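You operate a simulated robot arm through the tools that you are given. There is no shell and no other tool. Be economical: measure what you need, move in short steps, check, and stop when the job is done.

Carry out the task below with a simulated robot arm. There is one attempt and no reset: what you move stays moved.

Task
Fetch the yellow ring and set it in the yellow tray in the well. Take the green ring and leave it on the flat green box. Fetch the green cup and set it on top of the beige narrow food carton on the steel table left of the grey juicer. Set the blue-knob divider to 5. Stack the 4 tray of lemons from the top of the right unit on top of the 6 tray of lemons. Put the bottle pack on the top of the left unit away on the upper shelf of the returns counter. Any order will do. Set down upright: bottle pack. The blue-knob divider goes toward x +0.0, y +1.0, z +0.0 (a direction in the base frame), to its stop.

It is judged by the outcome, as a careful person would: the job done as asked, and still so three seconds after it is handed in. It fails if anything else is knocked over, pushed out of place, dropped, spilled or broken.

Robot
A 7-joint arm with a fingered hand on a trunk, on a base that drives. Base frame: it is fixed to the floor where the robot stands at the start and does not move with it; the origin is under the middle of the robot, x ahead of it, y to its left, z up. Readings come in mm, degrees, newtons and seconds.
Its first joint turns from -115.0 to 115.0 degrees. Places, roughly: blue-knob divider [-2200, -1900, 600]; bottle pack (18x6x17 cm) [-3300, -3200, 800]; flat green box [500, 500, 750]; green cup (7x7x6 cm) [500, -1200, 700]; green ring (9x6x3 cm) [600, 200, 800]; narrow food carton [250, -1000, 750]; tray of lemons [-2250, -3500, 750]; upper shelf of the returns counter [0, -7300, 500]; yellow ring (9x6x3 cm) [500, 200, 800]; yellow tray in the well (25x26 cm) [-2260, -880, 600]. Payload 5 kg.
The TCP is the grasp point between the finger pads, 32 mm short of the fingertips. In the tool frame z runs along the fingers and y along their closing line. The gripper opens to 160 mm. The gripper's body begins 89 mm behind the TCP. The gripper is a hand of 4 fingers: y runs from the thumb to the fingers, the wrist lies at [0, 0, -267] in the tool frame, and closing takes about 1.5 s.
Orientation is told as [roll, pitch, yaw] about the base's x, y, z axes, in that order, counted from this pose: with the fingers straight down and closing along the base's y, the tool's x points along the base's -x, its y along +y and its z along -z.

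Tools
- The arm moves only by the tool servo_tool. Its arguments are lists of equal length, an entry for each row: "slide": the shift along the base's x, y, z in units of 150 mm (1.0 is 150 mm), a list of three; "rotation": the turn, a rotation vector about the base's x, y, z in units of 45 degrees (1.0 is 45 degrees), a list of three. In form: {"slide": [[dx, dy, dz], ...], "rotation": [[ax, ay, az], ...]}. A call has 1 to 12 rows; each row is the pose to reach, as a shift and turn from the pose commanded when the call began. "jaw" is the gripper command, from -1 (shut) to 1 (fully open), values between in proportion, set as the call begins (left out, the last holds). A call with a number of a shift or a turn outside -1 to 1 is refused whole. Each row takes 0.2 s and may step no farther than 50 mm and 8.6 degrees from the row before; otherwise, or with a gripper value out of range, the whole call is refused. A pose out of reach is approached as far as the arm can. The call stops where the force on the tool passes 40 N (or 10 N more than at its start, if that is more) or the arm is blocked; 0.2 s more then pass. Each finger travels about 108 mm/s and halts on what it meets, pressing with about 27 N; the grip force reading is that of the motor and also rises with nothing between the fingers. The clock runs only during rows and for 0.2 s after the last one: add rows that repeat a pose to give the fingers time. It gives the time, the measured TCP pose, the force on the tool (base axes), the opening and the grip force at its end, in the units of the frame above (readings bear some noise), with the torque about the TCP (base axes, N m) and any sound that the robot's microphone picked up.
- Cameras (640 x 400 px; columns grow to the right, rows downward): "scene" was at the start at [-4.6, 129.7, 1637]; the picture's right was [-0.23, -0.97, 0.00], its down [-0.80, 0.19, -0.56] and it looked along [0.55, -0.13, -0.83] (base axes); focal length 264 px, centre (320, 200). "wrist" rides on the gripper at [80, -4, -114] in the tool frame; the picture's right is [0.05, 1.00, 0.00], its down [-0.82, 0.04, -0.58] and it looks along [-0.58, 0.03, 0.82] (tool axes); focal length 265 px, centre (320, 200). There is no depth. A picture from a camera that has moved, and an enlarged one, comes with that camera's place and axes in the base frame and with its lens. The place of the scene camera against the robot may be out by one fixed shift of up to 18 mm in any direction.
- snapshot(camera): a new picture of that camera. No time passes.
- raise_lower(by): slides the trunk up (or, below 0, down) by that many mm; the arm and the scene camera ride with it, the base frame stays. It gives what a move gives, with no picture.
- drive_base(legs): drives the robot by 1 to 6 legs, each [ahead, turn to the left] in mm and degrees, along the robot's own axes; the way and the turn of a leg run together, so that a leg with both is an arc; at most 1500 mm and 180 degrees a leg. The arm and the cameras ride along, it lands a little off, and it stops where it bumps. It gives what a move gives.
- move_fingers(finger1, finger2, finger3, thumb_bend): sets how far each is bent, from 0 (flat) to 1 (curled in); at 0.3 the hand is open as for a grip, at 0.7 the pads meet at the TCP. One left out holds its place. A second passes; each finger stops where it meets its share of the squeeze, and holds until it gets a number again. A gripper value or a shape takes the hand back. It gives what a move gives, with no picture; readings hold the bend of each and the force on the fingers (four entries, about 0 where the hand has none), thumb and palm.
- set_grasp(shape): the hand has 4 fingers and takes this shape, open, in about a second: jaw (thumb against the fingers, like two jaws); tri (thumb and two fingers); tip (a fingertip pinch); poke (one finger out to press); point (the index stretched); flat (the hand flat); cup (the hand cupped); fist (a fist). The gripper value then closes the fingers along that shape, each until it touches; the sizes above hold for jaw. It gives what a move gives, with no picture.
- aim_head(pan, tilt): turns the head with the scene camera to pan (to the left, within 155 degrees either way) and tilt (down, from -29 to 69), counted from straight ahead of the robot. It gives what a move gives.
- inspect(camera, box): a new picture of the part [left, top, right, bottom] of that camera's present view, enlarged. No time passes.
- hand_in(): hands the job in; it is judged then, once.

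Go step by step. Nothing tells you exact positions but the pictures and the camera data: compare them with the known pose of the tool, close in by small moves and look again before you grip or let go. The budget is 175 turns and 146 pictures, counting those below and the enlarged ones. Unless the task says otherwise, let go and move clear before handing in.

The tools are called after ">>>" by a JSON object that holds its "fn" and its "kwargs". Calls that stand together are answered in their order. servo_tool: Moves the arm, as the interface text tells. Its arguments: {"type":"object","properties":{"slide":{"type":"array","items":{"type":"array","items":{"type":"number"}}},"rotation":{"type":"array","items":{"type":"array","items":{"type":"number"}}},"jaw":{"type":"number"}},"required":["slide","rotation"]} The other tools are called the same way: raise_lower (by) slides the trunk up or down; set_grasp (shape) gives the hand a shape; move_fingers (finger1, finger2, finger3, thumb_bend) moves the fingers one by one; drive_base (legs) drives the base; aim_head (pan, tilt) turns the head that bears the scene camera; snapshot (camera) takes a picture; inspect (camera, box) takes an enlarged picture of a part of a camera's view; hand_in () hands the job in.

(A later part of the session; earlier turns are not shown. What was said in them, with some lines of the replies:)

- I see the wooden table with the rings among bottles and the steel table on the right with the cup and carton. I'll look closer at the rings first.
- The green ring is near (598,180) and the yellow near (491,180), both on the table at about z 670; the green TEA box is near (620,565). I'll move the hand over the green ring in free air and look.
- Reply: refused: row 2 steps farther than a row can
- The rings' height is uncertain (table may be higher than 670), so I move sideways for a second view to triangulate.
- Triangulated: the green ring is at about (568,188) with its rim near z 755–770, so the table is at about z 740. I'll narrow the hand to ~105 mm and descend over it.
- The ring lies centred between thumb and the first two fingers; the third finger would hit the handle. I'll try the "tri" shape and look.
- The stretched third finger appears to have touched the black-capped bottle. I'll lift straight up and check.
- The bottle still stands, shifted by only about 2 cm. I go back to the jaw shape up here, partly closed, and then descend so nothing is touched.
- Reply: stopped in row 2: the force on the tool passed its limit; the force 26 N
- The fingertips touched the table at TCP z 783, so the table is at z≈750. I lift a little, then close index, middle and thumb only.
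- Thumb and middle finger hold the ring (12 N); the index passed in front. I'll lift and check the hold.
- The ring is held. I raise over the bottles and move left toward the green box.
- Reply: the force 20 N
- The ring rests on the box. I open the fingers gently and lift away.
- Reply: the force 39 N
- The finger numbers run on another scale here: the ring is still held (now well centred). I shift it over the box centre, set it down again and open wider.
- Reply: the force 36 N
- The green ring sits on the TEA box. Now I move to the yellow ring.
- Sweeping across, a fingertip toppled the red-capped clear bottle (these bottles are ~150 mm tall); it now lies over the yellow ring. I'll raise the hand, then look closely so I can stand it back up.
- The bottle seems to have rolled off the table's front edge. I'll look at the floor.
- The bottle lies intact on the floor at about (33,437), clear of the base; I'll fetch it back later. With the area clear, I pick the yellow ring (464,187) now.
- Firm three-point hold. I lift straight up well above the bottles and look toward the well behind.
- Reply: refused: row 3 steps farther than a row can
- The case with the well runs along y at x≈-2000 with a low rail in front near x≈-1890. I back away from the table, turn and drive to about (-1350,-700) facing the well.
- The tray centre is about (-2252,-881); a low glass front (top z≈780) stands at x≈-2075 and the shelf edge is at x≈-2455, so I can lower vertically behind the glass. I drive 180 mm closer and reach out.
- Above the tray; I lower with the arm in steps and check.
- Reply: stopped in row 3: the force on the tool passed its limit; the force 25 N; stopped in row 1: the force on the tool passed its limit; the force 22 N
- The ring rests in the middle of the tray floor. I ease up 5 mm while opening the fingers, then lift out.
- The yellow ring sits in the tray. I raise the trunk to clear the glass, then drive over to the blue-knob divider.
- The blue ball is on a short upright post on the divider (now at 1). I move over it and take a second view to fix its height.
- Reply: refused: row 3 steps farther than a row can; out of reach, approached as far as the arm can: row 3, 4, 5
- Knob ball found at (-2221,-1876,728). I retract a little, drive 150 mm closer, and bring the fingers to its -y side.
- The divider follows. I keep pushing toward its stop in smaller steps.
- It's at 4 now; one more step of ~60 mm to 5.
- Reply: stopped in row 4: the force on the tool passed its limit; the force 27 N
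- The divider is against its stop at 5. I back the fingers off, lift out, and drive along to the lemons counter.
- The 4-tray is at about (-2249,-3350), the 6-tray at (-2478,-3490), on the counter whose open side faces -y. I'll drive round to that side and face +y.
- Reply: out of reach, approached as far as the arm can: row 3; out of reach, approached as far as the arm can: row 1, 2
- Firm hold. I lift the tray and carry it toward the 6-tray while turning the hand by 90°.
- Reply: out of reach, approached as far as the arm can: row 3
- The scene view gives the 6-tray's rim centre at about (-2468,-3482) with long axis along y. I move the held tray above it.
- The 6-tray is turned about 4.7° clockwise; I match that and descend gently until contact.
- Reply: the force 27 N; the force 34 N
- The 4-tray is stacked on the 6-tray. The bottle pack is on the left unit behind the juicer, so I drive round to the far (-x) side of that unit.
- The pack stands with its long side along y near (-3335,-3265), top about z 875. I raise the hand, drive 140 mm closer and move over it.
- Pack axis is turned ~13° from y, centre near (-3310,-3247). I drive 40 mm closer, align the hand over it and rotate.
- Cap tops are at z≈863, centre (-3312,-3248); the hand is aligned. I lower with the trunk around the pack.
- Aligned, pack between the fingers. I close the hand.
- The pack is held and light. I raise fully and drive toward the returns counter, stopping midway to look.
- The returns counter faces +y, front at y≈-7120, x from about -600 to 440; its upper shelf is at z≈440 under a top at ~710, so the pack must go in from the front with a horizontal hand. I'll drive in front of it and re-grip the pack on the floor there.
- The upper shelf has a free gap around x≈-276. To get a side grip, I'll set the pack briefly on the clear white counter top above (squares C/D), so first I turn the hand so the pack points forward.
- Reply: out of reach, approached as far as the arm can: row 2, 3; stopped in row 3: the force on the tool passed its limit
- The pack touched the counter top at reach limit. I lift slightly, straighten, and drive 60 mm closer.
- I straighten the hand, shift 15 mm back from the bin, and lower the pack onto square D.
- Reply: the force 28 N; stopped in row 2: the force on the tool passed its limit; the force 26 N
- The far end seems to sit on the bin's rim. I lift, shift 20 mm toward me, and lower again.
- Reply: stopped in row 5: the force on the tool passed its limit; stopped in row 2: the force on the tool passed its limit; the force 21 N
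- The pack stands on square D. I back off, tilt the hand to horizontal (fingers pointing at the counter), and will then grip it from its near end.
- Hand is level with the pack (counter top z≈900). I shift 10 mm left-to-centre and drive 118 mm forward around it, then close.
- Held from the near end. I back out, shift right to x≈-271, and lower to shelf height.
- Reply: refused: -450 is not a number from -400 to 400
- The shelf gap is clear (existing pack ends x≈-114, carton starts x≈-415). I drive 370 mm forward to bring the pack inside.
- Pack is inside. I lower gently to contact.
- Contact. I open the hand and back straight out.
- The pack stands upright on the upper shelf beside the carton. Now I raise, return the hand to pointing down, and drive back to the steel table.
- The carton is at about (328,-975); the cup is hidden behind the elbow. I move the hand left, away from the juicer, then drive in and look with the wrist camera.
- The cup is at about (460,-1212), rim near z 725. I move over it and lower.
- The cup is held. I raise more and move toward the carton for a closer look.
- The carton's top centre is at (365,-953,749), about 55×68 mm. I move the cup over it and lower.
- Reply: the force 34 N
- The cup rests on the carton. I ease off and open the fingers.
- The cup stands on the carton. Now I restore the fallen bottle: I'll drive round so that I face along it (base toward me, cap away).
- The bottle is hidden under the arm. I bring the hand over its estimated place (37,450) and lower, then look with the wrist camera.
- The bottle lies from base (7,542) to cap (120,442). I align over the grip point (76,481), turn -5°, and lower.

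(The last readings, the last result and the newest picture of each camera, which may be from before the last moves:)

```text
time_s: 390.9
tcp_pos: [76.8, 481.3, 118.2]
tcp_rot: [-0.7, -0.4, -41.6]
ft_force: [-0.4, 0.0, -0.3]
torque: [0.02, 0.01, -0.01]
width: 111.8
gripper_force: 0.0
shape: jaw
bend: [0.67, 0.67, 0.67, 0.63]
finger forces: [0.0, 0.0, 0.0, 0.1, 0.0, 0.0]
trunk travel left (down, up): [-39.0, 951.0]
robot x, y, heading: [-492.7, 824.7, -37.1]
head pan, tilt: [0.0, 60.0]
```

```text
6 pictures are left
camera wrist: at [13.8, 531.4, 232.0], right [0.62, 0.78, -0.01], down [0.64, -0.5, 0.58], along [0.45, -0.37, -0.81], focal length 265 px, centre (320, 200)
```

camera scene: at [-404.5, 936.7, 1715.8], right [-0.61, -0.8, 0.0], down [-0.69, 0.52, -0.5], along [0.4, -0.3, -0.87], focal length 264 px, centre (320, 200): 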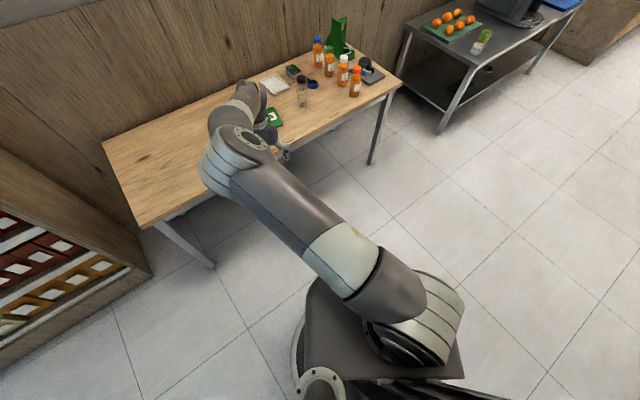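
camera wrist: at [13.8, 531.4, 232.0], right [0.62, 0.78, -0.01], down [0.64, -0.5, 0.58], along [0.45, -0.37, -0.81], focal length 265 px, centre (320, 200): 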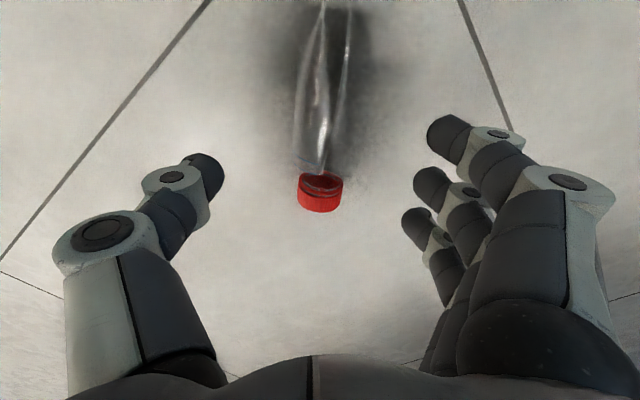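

>>> {"fn": "raise_lower", "kwargs": {"by": -36}}

>>> {"fn": "servo_tool", "kwargs": {"slide": [[0, 0, -0.1], [0, 0, -0.2], [0, 0, -0.27]], "rotation": [[0, 0, 0], [0, 0, 0], [0, 0, 0]]}}

>>> {"fn": "servo_tool", "kwargs": {"slide": [[0, 0, 0], [0, 0, 0], [0, 0, 0], [0, 0, 0], [0, 0, 0], [0, 0, 0]], "rotation": [[0, 0, 0], [0, 0, 0], [0, 0, 0], [0, 0, 0], [0, 0, 0], [0, 0, 0]], "jaw": -0.7}}

```text
time_s: 391.7
tcp_pos: [75.2, 481.2, 83.1]
tcp_rot: [-0.5, -0.3, -41.6]
ft_force: [0.5, 0.4, 0.2]
torque: [-0.07, 0.01, 0.01]
width: 111.9
gripper_force: 0.1
shape: jaw
bend: [0.67, 0.67, 0.67, 0.63]
finger forces: [0.0, 0.0, 0.1, 0.0, 0.0, 0.0]
trunk travel left (down, up): [-3.0, 987.0]
robot x, y, heading: [-492.2, 829.6, -37.2]
head pan, tilt: [0.0, 60.0]
```

```text
time_s: 392.5
tcp_pos: [76.2, 482.5, 43.6]
tcp_rot: [-0.5, -0.4, -41.6]
ft_force: [-0.6, 0.5, -0.2]
torque: [0.01, 0.01, -0.01]
width: 111.6
gripper_force: 0.1
shape: jaw
bend: [0.67, 0.67, 0.67, 0.63]
finger forces: [0.0, 0.0, 0.1, 0.0, 0.1, 0.1]
trunk travel left (down, up): [-3.0, 987.0]
robot x, y, heading: [-490.9, 828.5, -37.4]
head pan, tilt: [0.0, 60.0]
```

```text
time_s: 393.9
tcp_pos: [76.0, 480.4, 43.7]
tcp_rot: [-0.6, -0.4, -41.5]
ft_force: [-0.4, -0.7, 0.1]
torque: [0.02, 0.0, 0.0]
width: 47.8
gripper_force: 26.9
shape: jaw
bend: [0.73, 0.73, 0.73, 0.7]
finger forces: [8.1, 8.0, 7.6, 0.0, 24.1, 0.1]
trunk travel left (down, up): [-3.0, 987.0]
robot x, y, heading: [-488.8, 825.1, -37.5]
head pan, tilt: [0.0, 60.0]
```

The bottle is gripped. I lift it, raise the trunk, and turn the hand horizontal so the bottle stands cap-up.

>>> {"fn": "servo_tool", "kwargs": {"slide": [[0, 0, 0.3], [0, 0, 0.6]], "rotation": [[0, 0, 0], [0, 0, 0]]}}

>>> {"fn": "raise_lower", "kwargs": {"by": 400}}

>>> {"fn": "raise_lower", "kwargs": {"by": 390}}

>>> {"fn": "servo_tool", "kwargs": {"slide": [[0, 0, 0], [0, 0, 0], [0, 0, 0], [0, 0, 0], [0, 0, 0], [0, 0, 0]], "rotation": [[-0.111, -0.125, 0], [-0.221, -0.249, 0], [-0.332, -0.374, 0], [-0.443, -0.499, 0], [-0.553, -0.623, 0], [-0.664, -0.748, 0]]}}

>>> {"fn": "servo_tool", "kwargs": {"slide": [[0, 0, 0], [0, 0, 0], [0, 0, 0], [0, 0, 0], [0, 0, 0], [0, 0, 0]], "rotation": [[-0.111, -0.125, 0], [-0.221, -0.249, 0], [-0.332, -0.374, 0], [-0.443, -0.499, 0], [-0.553, -0.623, 0], [-0.657, -0.74, 0]]}}

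>>> {"fn": "snapshot", "kwargs": {"camera": "scene"}}

```text
time_s: 394.5
tcp_pos: [73.9, 482.0, 130.6]
tcp_rot: [-0.6, -0.5, -41.6]
ft_force: [0.2, -0.3, -1.9]
torque: [-0.02, 0.0, 0.04]
width: 47.9
gripper_force: 27.2
shape: jaw
bend: [0.73, 0.73, 0.73, 0.7]
finger forces: [8.1, 8.0, 7.7, 0.0, 24.1, 0.0]
trunk travel left (down, up): [-3.0, 987.0]
robot x, y, heading: [-489.5, 827.8, -37.4]
head pan, tilt: [0.0, 60.0]
```

```text
time_s: 398.3
tcp_pos: [74.0, 482.0, 530.2]
tcp_rot: [-0.6, -0.3, -41.6]
ft_force: [0.4, 0.2, -0.8]
torque: [-0.03, -0.02, -0.02]
width: 48.3
gripper_force: 27.6
shape: jaw
bend: [0.73, 0.73, 0.73, 0.7]
finger forces: [8.2, 8.0, 7.7, 0.1, 24.0, 0.0]
trunk travel left (down, up): [-403.0, 587.0]
robot x, y, heading: [-494.9, 825.8, -37.4]
head pan, tilt: [0.0, 60.0]
```

```text
time_s: 402.1
tcp_pos: [73.7, 481.6, 921.4]
tcp_rot: [-0.5, -0.4, -41.5]
ft_force: [-0.1, -0.2, 0.0]
torque: [0.02, 0.0, -0.02]
width: 48.2
gripper_force: 27.4
shape: jaw
bend: [0.73, 0.73, 0.73, 0.7]
finger forces: [8.1, 8.1, 7.7, 0.0, 24.2, 0.1]
trunk travel left (down, up): [-793.0, 197.0]
robot x, y, heading: [-488.2, 824.9, -37.2]
head pan, tilt: [0.0, 60.0]
```

```text
time_s: 403.5
tcp_pos: [74.8, 481.4, 921.4]
tcp_rot: [-1.2, -45.1, -40.6]
ft_force: [0.4, -1.0, 1.1]
torque: [0.14, 0.05, 0.01]
width: 47.6
gripper_force: 27.0
shape: jaw
bend: [0.73, 0.73, 0.73, 0.7]
finger forces: [7.9, 8.0, 8.4, 0.1, 23.9, 0.0]
trunk travel left (down, up): [-793.0, 197.0]
robot x, y, heading: [-490.7, 827.5, -37.5]
head pan, tilt: [0.0, 60.0]
```

```text
time_s: 404.9
tcp_pos: [73.8, 479.8, 921.3]
tcp_rot: [-167.1, -89.9, 124.9]
ft_force: [-0.1, 0.0, -0.1]
torque: [0.01, 0.01, 0.04]
width: 47.4
gripper_force: 27.3
shape: jaw
bend: [0.73, 0.73, 0.73, 0.7]
finger forces: [7.9, 7.9, 8.5, 0.1, 23.6, 0.1]
trunk travel left (down, up): [-793.0, 197.0]
robot x, y, heading: [-492.1, 824.8, -37.0]
head pan, tilt: [0.0, 60.0]
```

```text
5 pictures are left
camera scene: at [-404.4, 936.8, 1649.8], right [-0.61, -0.8, 0.0], down [-0.69, 0.52, -0.5], along [0.4, -0.3, -0.87], focal length 264 px, centre (320, 200)
```

scene: 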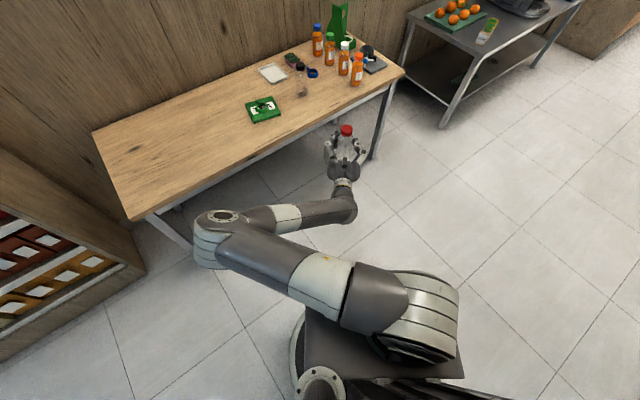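

The bottle is upright in the hand. I drive round to face the table at its old place.

>>> {"fn": "drive_base", "kwargs": {"legs": [[0, -53], [650, 0], [0, 94], [80, 0]]}}

```text
time_s: 415.5
tcp_pos: [242.9, 307.5, 919.1]
tcp_rot: [-1.9, -89.9, 1.4]
ft_force: [0.4, -0.4, -0.4]
torque: [-0.02, 0.0, -0.02]
width: 47.8
gripper_force: 27.2
shape: jaw
bend: [0.73, 0.73, 0.73, 0.71]
finger forces: [7.7, 7.9, 8.6, 0.1, 23.6, 0.0]
trunk travel left (down, up): [-793.0, 197.0]
robot x, y, heading: [-407.7, 190.5, 4.4]
head pan, tilt: [0.0, 60.0]
```

>>> {"fn": "drive_base", "kwargs": {"legs": [[212, 0]]}}

>>> {"fn": "aim_head", "kwargs": {"pan": 10, "tilt": 60}}

>>> {"fn": "snapshot", "kwargs": {"camera": "scene"}}

```text
time_s: 417.1
tcp_pos: [453.9, 324.2, 920.7]
tcp_rot: [0.1, -89.9, -0.6]
ft_force: [0.6, 0.0, -0.1]
torque: [0.03, 0.02, 0.02]
width: 47.6
gripper_force: 26.5
shape: jaw
bend: [0.73, 0.73, 0.73, 0.71]
finger forces: [7.8, 7.9, 8.6, 0.1, 23.6, 0.0]
trunk travel left (down, up): [-793.0, 197.0]
robot x, y, heading: [-201.1, 209.8, 4.3]
head pan, tilt: [0.0, 60.0]
```

```text
time_s: 417.8
tcp_pos: [451.1, 323.6, 920.2]
tcp_rot: [3.8, -89.9, -4.2]
ft_force: [-1.0, 0.5, -0.6]
torque: [-0.01, 0.02, 0.04]
width: 47.6
gripper_force: 26.8
shape: jaw
bend: [0.73, 0.73, 0.73, 0.71]
finger forces: [7.9, 7.9, 8.6, 0.0, 23.7, 0.0]
trunk travel left (down, up): [-793.0, 197.0]
robot x, y, heading: [-196.4, 208.3, 4.2]
head pan, tilt: [10.0, 60.0]
```

```text
4 pictures are left
camera scene: at [-220.7, 363.8, 1649.7], right [0.25, -0.97, 0.0], down [-0.84, -0.22, -0.5], along [0.48, 0.12, -0.87], focal length 264 px, centre (320, 200)
```

scene: 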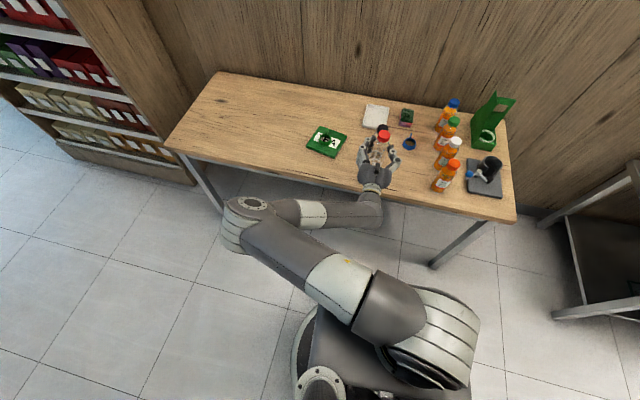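

>>> {"fn": "servo_tool", "kwargs": {"slide": [[0.03, -0.05, 0], [0.03, -0.05, -0.2], [0.03, -0.05, -0.4]], "rotation": [[0, 0, 0], [0, 0, 0], [0, 0, 0]]}}

>>> {"fn": "servo_tool", "kwargs": {"slide": [[0, 0, -0.03], [0, 0, -0.06], [0, 0, -0.09], [0, 0, -0.12]], "rotation": [[0, 0, 0], [0, 0, 0], [0, 0, 0], [0, 0, 0]]}}

```text
time_s: 418.6
tcp_pos: [455.4, 318.7, 860.6]
tcp_rot: [-18.8, -90.1, 18.6]
ft_force: [0.7, -0.3, 0.0]
torque: [-0.01, 0.02, -0.02]
width: 47.4
gripper_force: 26.9
shape: jaw
bend: [0.73, 0.73, 0.73, 0.71]
finger forces: [7.8, 7.9, 8.6, 0.1, 23.7, 0.1]
trunk travel left (down, up): [-793.0, 197.0]
robot x, y, heading: [-199.6, 207.1, 4.4]
head pan, tilt: [10.0, 60.0]
```

```text
time_s: 419.6
tcp_pos: [461.3, 324.8, 855.0]
tcp_rot: [109.6, -87.9, -110.3]
ft_force: [0.8, -0.2, -0.2]
torque: [0.01, 0.03, -0.03]
width: 47.5
gripper_force: 27.6
shape: jaw
bend: [0.73, 0.73, 0.73, 0.71]
finger forces: [7.8, 7.9, 8.5, 0.0, 23.6, 0.0]
trunk travel left (down, up): [-793.0, 197.0]
robot x, y, heading: [-199.2, 210.3, 4.7]
head pan, tilt: [10.0, 60.0]
```

>>> {"fn": "raise_lower", "kwargs": {"by": -8}}

>>> {"fn": "raise_lower", "kwargs": {"by": -4}}

>>> {"fn": "inspect", "kwargs": {"camera": "scene", "box": [310, 100, 450, 220]}}

```text
time_s: 420.2
tcp_pos: [460.6, 326.6, 846.5]
tcp_rot: [111.0, -87.9, -111.6]
ft_force: [0.2, 0.5, 5.6]
torque: [-0.12, -0.12, 0.01]
width: 47.6
gripper_force: 27.0
shape: jaw
bend: [0.73, 0.73, 0.73, 0.71]
finger forces: [7.7, 7.9, 9.2, 0.1, 24.1, 0.0]
trunk travel left (down, up): [-785.0, 205.0]
robot x, y, heading: [-199.4, 207.5, 4.5]
head pan, tilt: [10.0, 60.0]
```

```text
time_s: 420.7
tcp_pos: [461.4, 328.0, 845.2]
tcp_rot: [119.1, -87.9, -119.5]
ft_force: [2.2, -0.3, 22.6]
torque: [-0.47, -0.4, -0.03]
width: 47.2
gripper_force: 26.9
shape: jaw
bend: [0.73, 0.73, 0.73, 0.71]
finger forces: [7.5, 8.0, 11.5, 0.0, 24.3, 0.0]
trunk travel left (down, up): [-781.0, 209.0]
robot x, y, heading: [-194.5, 205.6, 4.5]
head pan, tilt: [10.0, 60.0]
```

```text
3.33 times, centred on (380, 160) of scene
camera zoom: at [-222.8, 363.4, 1638.1], right [0.25, -0.97, 0.0], down [-0.84, -0.22, -0.5], along [0.49, 0.13, -0.87], focal length 880 px, centre (120, 333)
```

zoom: 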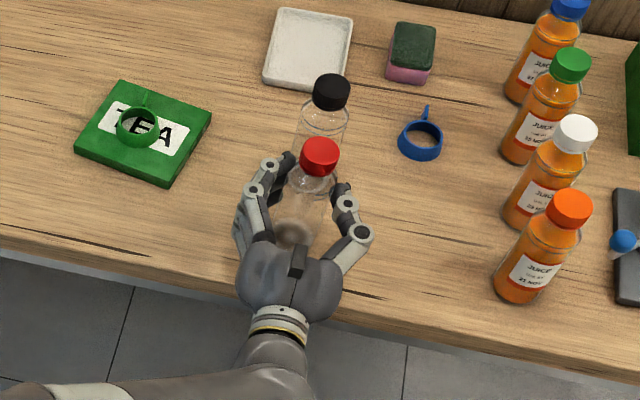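

The bottle stands on the table at its old place. I open the hand and back straight out.

>>> {"fn": "servo_tool", "kwargs": {"slide": [[0, 0, 0], [0, 0, 0.01], [0, 0, 0.01], [0, 0, 0.01], [0, 0, 0.01]], "rotation": [[0, 0, 0], [0, 0, 0], [0, 0, 0], [0, 0, 0], [0, 0, 0]], "jaw": 0.3}}

>>> {"fn": "drive_base", "kwargs": {"legs": [[-300, 0]]}}

>>> {"fn": "snapshot", "kwargs": {"camera": "scene"}}

```text
time_s: 421.9
tcp_pos: [460.3, 326.9, 843.0]
tcp_rot: [106.4, -87.8, -107.0]
ft_force: [-0.4, -1.3, 0.0]
torque: [-0.01, 0.02, 0.02]
width: 103.5
gripper_force: 0.1
shape: jaw
bend: [0.7, 0.7, 0.7, 0.67]
finger forces: [0.0, 0.0, 0.0, 0.1, 0.0, 0.1]
trunk travel left (down, up): [-781.0, 209.0]
robot x, y, heading: [-202.9, 205.3, 4.6]
head pan, tilt: [10.0, 60.0]
```

```text
time_s: 424.0
tcp_pos: [157.5, 306.5, 841.3]
tcp_rot: [102.9, -87.8, -102.9]
ft_force: [0.1, -0.6, -0.6]
torque: [-0.01, 0.0, 0.03]
width: 103.7
gripper_force: 0.0
shape: jaw
bend: [0.7, 0.7, 0.7, 0.67]
finger forces: [0.0, 0.0, 0.1, 0.1, 0.0, 0.1]
trunk travel left (down, up): [-781.0, 209.0]
robot x, y, heading: [-500.9, 183.2, 4.8]
head pan, tilt: [10.0, 60.0]
```

```text
2 pictures are left
camera scene: at [-522.9, 339.6, 1637.8], right [0.25, -0.97, 0.0], down [-0.84, -0.22, -0.5], along [0.48, 0.13, -0.87], focal length 264 px, centre (320, 200)
```

scene: 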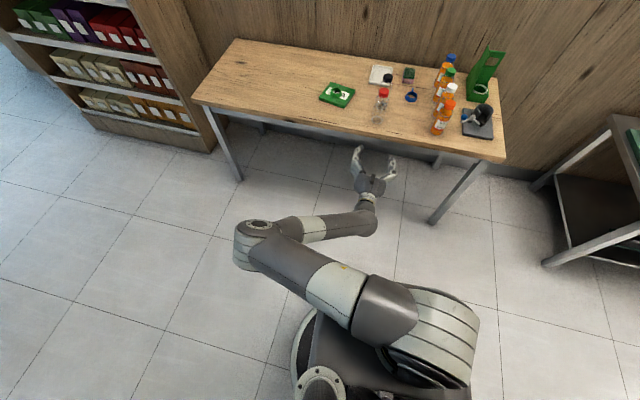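

All six jobs are done, and the bottle I knocked off has been stood back up on the table. I'm handing in now.

>>> {"fn": "hand_in", "kwargs": {}}

```text
The job is handed in.
```

I finished all six jobs, but I knocked a red-capped clear bottle off the wooden table on the way. It fell to the floor without visibly breaking. I stood it back up at roughly its original spot, placed by eye from the pictures.

- **Yellow ring:** it is in the middle of the yellow tray in the well.
- **Green ring:** it is on the flat green box.
- **Green cup:** it stands on top of the beige food carton.
- **Blue-knob divider:** it is pushed to its stop at 5.
- **Lemons:** the 4 tray is stacked on the 6 tray.
- **Bottle pack:** it stands upright on the upper shelf of the returns counter.

Two other bottles were nudged and not put back: the black-capped clear one by about 2 cm, and the white-capped juice bottle by a few millimetres. Both are still upright.
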